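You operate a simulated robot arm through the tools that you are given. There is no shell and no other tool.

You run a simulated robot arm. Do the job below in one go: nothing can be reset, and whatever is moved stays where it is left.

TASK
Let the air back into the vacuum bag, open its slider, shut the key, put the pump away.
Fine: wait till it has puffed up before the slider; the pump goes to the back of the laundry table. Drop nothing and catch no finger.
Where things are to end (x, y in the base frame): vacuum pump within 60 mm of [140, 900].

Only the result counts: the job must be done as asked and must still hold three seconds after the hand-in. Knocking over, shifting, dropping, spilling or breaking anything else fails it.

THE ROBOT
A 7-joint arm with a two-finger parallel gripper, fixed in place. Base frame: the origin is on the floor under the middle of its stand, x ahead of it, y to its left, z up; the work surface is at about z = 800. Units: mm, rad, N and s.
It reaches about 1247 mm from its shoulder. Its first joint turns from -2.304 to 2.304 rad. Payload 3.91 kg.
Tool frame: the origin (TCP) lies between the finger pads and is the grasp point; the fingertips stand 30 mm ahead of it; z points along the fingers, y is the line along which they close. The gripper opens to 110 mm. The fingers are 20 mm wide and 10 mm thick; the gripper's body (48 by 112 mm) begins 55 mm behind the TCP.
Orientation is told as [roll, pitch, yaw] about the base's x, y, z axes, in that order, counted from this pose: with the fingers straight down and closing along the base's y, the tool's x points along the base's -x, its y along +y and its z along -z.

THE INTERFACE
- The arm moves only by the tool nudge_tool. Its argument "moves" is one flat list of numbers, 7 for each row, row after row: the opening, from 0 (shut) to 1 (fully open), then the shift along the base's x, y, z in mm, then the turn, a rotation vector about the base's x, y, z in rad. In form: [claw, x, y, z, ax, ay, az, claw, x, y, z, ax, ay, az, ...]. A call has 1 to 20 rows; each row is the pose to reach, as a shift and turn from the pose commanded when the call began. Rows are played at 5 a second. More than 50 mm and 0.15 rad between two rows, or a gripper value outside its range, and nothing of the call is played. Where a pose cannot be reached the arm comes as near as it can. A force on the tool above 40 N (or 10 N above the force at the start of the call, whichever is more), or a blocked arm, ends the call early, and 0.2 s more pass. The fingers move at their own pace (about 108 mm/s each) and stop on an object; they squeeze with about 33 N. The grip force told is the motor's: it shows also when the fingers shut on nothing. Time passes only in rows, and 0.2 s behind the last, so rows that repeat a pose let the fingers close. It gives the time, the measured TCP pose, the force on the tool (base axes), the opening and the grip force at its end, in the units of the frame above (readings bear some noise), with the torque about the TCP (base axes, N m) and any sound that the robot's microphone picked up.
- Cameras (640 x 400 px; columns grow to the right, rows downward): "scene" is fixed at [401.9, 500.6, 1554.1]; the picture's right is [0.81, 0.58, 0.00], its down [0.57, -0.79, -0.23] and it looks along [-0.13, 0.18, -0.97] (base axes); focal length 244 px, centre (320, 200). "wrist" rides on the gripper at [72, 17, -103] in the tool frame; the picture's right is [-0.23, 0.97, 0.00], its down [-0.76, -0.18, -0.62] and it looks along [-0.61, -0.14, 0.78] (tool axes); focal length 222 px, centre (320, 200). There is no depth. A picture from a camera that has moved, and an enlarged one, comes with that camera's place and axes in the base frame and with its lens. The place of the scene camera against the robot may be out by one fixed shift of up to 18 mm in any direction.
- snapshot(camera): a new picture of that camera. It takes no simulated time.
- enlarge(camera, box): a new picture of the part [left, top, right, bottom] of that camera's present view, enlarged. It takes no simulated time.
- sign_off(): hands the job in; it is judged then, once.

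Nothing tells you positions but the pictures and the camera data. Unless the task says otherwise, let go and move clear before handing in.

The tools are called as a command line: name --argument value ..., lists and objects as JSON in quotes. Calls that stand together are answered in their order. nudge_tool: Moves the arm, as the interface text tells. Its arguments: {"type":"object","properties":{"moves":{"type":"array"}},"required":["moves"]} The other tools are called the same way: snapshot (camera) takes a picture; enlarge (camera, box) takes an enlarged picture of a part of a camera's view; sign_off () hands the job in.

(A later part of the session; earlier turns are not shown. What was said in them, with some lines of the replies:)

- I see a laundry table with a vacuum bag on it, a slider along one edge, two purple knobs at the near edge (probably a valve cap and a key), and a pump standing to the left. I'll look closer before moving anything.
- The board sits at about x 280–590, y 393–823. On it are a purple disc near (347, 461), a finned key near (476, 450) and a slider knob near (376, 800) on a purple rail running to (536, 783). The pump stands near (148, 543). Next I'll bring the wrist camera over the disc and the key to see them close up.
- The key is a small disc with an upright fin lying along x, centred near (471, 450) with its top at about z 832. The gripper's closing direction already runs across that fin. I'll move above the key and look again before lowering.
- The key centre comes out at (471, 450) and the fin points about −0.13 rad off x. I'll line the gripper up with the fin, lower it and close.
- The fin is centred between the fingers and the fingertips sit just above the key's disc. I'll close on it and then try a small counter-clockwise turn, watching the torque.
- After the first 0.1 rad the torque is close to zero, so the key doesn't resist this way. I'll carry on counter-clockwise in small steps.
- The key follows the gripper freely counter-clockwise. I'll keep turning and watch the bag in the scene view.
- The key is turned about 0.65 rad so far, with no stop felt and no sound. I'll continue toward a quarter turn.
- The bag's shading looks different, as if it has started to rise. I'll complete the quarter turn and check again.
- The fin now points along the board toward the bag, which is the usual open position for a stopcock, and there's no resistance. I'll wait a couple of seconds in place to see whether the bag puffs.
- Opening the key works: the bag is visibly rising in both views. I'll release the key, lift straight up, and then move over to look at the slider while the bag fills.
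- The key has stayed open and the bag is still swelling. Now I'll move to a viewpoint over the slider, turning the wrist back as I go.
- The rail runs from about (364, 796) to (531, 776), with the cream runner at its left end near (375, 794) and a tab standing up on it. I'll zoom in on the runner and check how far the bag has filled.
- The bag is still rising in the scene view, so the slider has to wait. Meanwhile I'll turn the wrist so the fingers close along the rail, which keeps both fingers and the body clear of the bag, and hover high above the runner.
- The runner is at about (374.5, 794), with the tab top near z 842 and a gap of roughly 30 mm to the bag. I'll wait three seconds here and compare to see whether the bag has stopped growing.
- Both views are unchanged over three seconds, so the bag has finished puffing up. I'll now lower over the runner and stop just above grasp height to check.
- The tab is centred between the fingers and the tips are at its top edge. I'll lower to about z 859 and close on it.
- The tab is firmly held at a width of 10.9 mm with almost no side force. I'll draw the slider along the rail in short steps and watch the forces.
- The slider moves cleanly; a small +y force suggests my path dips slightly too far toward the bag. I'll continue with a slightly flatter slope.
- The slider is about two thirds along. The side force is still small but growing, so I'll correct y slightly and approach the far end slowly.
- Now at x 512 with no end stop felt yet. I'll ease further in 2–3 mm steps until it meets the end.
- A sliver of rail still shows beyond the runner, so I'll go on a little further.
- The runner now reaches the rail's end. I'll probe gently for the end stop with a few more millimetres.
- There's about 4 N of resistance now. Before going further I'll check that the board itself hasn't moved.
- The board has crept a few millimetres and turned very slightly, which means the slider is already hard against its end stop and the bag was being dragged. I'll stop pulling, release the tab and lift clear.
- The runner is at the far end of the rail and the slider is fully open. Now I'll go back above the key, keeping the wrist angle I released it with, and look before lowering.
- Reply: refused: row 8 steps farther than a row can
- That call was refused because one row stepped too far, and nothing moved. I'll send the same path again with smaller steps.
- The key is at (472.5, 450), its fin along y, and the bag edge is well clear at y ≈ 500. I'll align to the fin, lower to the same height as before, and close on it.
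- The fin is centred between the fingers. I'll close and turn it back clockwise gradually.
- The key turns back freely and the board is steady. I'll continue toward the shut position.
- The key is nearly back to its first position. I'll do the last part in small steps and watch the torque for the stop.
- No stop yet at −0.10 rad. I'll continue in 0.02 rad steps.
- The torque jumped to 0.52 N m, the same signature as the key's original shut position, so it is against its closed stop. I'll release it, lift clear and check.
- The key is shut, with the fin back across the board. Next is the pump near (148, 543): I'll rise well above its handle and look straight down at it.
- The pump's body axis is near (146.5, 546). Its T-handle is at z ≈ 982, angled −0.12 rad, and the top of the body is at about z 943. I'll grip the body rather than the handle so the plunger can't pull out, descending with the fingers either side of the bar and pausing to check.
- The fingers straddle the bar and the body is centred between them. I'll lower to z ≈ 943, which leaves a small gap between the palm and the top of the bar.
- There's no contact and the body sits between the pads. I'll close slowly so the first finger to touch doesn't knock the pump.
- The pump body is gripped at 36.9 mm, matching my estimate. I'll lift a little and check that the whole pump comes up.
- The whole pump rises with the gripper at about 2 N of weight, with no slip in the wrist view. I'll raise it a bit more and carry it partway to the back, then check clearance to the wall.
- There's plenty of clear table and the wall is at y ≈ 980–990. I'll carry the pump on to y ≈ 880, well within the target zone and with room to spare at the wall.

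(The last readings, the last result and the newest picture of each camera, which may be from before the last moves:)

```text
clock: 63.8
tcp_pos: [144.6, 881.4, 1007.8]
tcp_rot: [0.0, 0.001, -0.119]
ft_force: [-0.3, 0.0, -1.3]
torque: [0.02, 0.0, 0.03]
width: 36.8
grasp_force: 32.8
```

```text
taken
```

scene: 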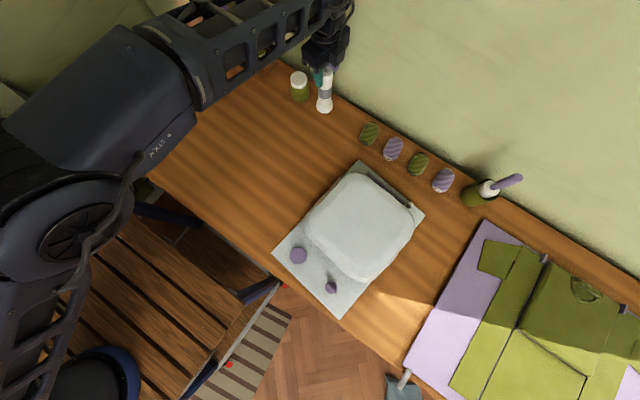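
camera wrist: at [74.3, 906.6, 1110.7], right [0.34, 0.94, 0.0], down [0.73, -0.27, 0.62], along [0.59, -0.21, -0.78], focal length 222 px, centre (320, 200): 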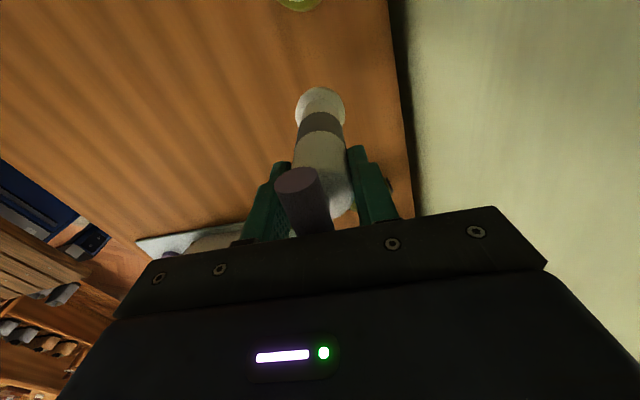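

The pump is over the spot with the green jar about 120 mm to the side and the wall clear. I'll lower it by what I lifted it, easing down for the last few millimetres.

nudge_tool --moves '[0.0, 0, 0, -15, 0, 0, 0, 0.0, 0, 0, -30, 0, 0, 0, 0.0, 0, 0, -44, 0, 0, 0, 0.0, 0, 0, -54, 0, 0, 0, 0.0, 0, 0, -60, 0, 0, 0, 0.0, 0, 0, -62, 0, 0, 0, 0.0, 0, 0, -62, 0, 0, 0]'

nudge_tool --moves '[0.0, 0, 0, -1, 0, 0, 0, 0.0, 0, 0, -2, 0, 0, 0, 0.0, 0, 0, -2.8, 0, 0, 0, 0.0, 0, 0, -2.8, 0, 0, 0]'

snapshot --camera "wrist"

enlarge --camera "scene" --box '[260, 30, 400, 160]'

```text
clock: 65.4
tcp_pos: [143.7, 880.5, 946.6]
tcp_rot: [0.0, 0.001, -0.121]
ft_force: [-0.3, -0.2, -1.6]
torque: [0.03, -0.03, 0.0]
width: 36.8
grasp_force: 32.7
```

```text
clock: 66.4
tcp_pos: [144.0, 880.6, 942.8]
tcp_rot: [0.002, 0.0, -0.119]
ft_force: [0.1, 0.6, -0.6]
torque: [0.0, 0.01, -0.01]
width: 36.7
grasp_force: 33.1
```

```text
taken
camera wrist: at [74.0, 906.1, 1046.1], right [0.34, 0.94, 0.0], down [0.73, -0.27, 0.62], along [0.59, -0.21, -0.78], focal length 222 px, centre (320, 200)
```

wrist: 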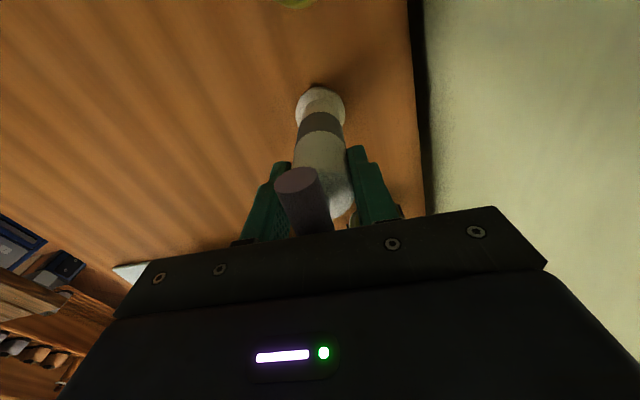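

```text
3.08 times, centred on (330, 95) of scene
camera zoom: at [401.9, 500.6, 1554.1], right [0.81, 0.58, 0.0], down [0.57, -0.79, -0.23], along [-0.13, 0.18, -0.97], focal length 752 px, centre (289, 523)
```

zoom: 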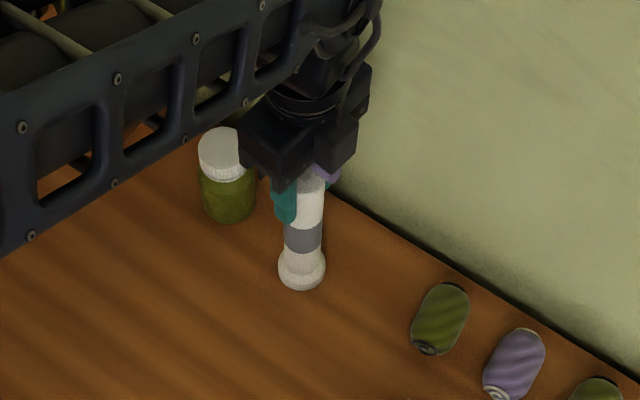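

At resting height most of the weight has come off. I'll go down another half millimetre to confirm contact before letting go.

nudge_tool --moves '[0.0, 0, 0, -0.5, 0, 0, 0, 0.0, 0, 0, -0.8, 0, 0, 0, 0.0, 0, 0, -0.8, 0, 0, 0]'

```text
clock: 67.2
tcp_pos: [142.9, 880.4, 943.7]
tcp_rot: [0.0, -0.001, -0.121]
ft_force: [0.6, 0.0, 2.4]
torque: [0.03, -0.07, 0.04]
width: 36.7
grasp_force: 33.3
```

The force turned to +2.4 N, so the pump's foot is firmly on the table. I'll open slowly and lift straight up clear of the handle.

nudge_tool --moves '[0.36, 0, 0, 0, 0, 0, 0, 0.4, 0, 0, 0, 0, 0, 0, 0.5, 0, 0, 0, 0, 0, 0, 0.6, 0, 0, 0, 0, 0, 0, 0.7, 0, 0, 0, 0, 0, 0, 0.7, 0, 0, 0, 0, 0, 0, 0.7, 0, 0, 15, 0, 0, 0, 0.7, 0, 0, 40, 0, 0, 0, 0.7, 0, 0, 70, 0, 0, 0, 0.7, 0, 0, 105, 0, 0, 0, 0.7, 0, 0, 140, 0, 0, 0, 0.7, 0, 0, 140, 0, 0, 0]'

snapshot --camera "wrist"

snapshot --camera "scene"

```text
clock: 69.8
tcp_pos: [142.5, 880.7, 1082.1]
tcp_rot: [0.001, 0.0, -0.121]
ft_force: [-1.0, -0.3, -0.4]
torque: [0.03, 0.0, 0.0]
width: 77.0
grasp_force: 0.1
```

```text
taken
camera wrist: at [73.0, 906.2, 1185.4], right [0.34, 0.94, 0.0], down [0.73, -0.27, 0.62], along [0.59, -0.21, -0.78], focal length 222 px, centre (320, 200)
```

wrist: 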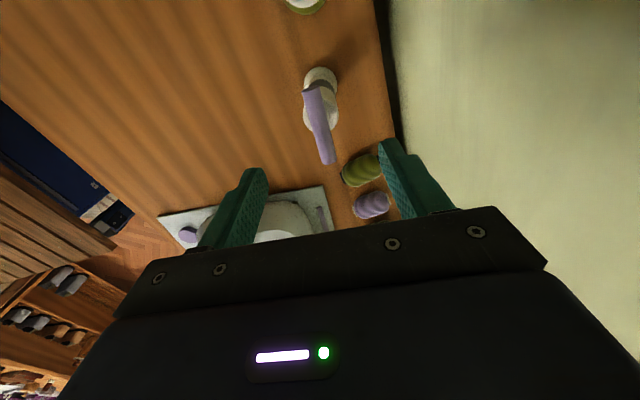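

```text
taken
```

scene: 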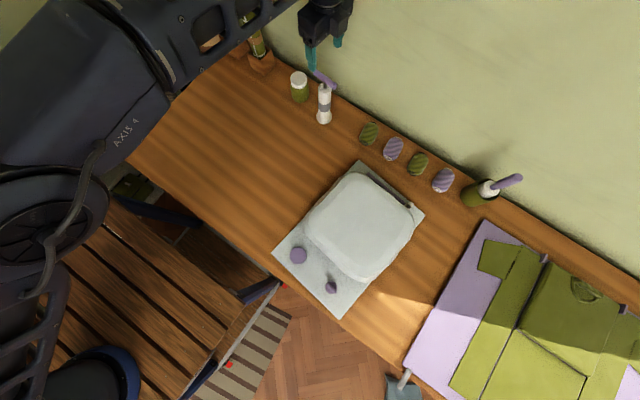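

The pump stands upright at about (142, 881), roughly 20 mm from the target point. I'll back the arm off to its start area and make a final check of everything.

nudge_tool --moves '[0.7, 0, -10, 30, 0, 0, 0, 0.7, 0, -45, 55, 0, 0, 0.03, 0.7, 2, -85, 55, 0, 0, 0.06, 0.7, 4, -125, 55, 0, 0, 0.09, 0.7, 7, -165, 55, 0, 0, 0.12, 0.7, 10, -197, 55, 0, 0, 0.12, 0.7, 10, -197, 55, 0, 0, 0.12]'

snapshot --camera "scene"

enlarge --camera "scene" --box '[260, 150, 440, 320]'

enlarge --camera "scene" --box '[260, 40, 400, 160]'

enlarge --camera "scene" --box '[275, 230, 365, 310]'

```text
clock: 71.4
tcp_pos: [152.5, 685.0, 1137.7]
tcp_rot: [0.001, 0.001, 0.001]
ft_force: [-0.8, 0.1, -0.1]
torque: [-0.01, 0.02, 0.02]
width: 77.1
grasp_force: 0.1
```

```text
taken
```

scene: 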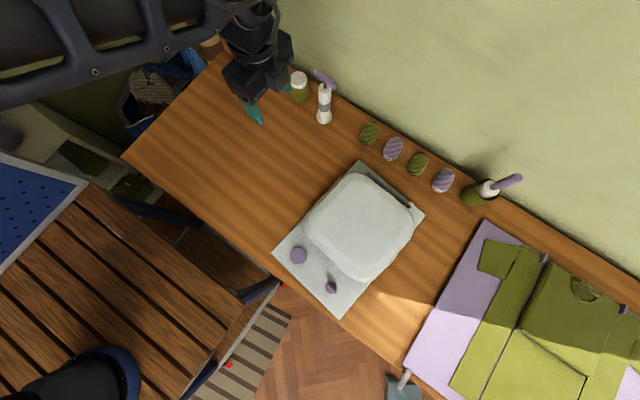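

```text
2.35 times, centred on (350, 235) of scene
camera zoom: at [401.9, 500.6, 1554.1], right [0.81, 0.58, 0.0], down [0.57, -0.79, -0.23], along [-0.13, 0.18, -0.97], focal length 575 px, centre (249, 118)
```

zoom: 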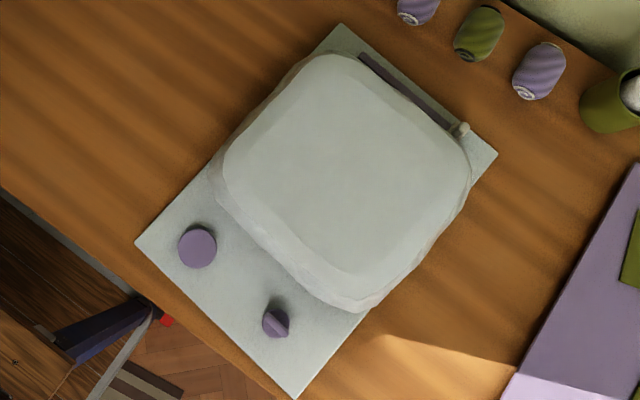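

```text
3.33 times, centred on (330, 100) of scene
camera zoom: at [401.9, 500.6, 1554.1], right [0.81, 0.58, 0.0], down [0.57, -0.79, -0.23], along [-0.13, 0.18, -0.97], focal length 815 px, centre (287, 533)
```

zoom: 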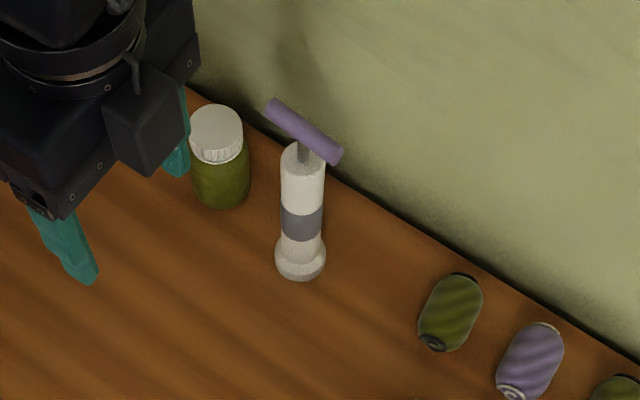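

```text
5.00 times, centred on (320, 270) of scene
camera zoom: at [401.9, 500.6, 1554.1], right [0.81, 0.58, 0.0], down [0.57, -0.79, -0.23], along [-0.13, 0.18, -0.97], focal length 1222 px, centre (320, -150)
```

zoom: 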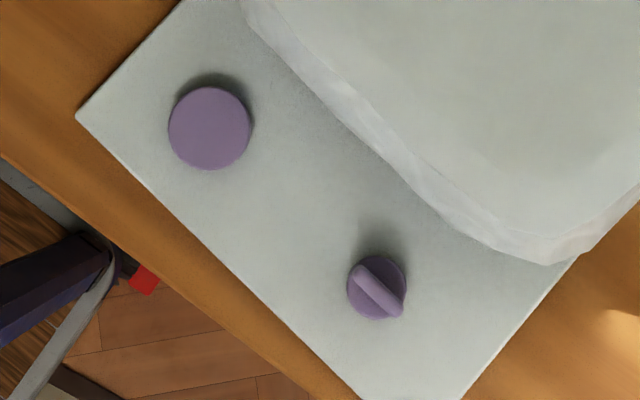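

The bag is puffed up, the key fin is back in its shut position and the pump stands upright at the back. I'll take one last close look at the slider's end position before handing in.

enlarge --camera "scene" --box '[350, 155, 430, 225]'

snapshot --camera "wrist"

```text
5.71 times, centred on (390, 190) of scene
camera zoom: at [401.9, 500.6, 1554.1], right [0.81, 0.58, 0.0], down [0.57, -0.79, -0.23], along [-0.13, 0.18, -0.97], focal length 1397 px, centre (-80, 257)
```

zoom: 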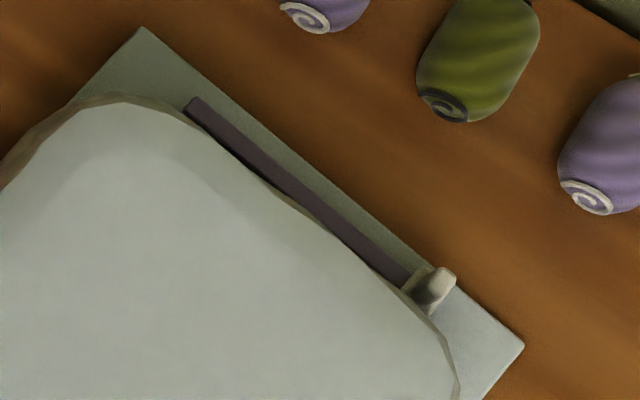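

```text
taken
camera wrist: at [81.2, 701.0, 1239.9], right [0.23, 0.97, 0.0], down [0.76, -0.18, 0.62], along [0.61, -0.14, -0.78], focal length 222 px, centre (320, 200)
```

wrist: 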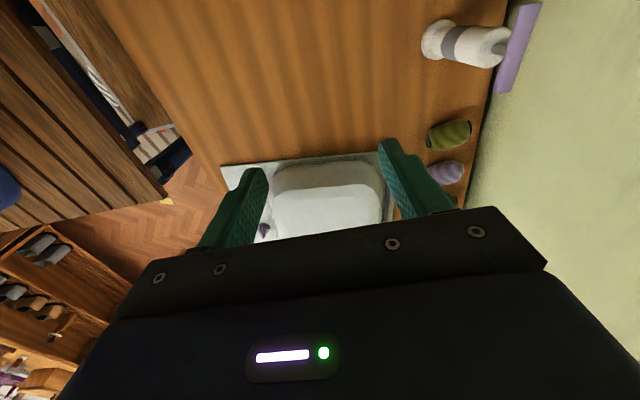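

The slider is at the very end of its rail, the bag is puffed up and the key is shut. The pump stands at about (142, 881), nothing else was disturbed, and the arm is clear with the gripper empty. I'm handing in.

sign_off

```text
The job is handed in.
```

The job is done and handed in: the air is back in the bag, its slider is open, the key is shut and the pump is at the back of the table.

- **Air:** I turned the key a quarter turn to let air in. I waited until the bag looked the same in pictures three seconds apart before touching the slider.
- **Slider:** it is at the far end of its rail, against the stop.
- **Key:** it is turned back to where it started, and I felt the same resistance there as at the beginning.
- **Pump:** it stands upright at about (142, 881), roughly 20 mm from the target point.

**Bag shifted:** as the slider reached its stop, I pulled slightly too far and dragged the bag. It moved about 8 mm at the slider end and a few millimetres at the key end, turning very slightly. I left it there, because dragging it back by the slider would have partly closed it again.

I saw nothing else moved, dropped or knocked. The arm is clear and the gripper is empty.
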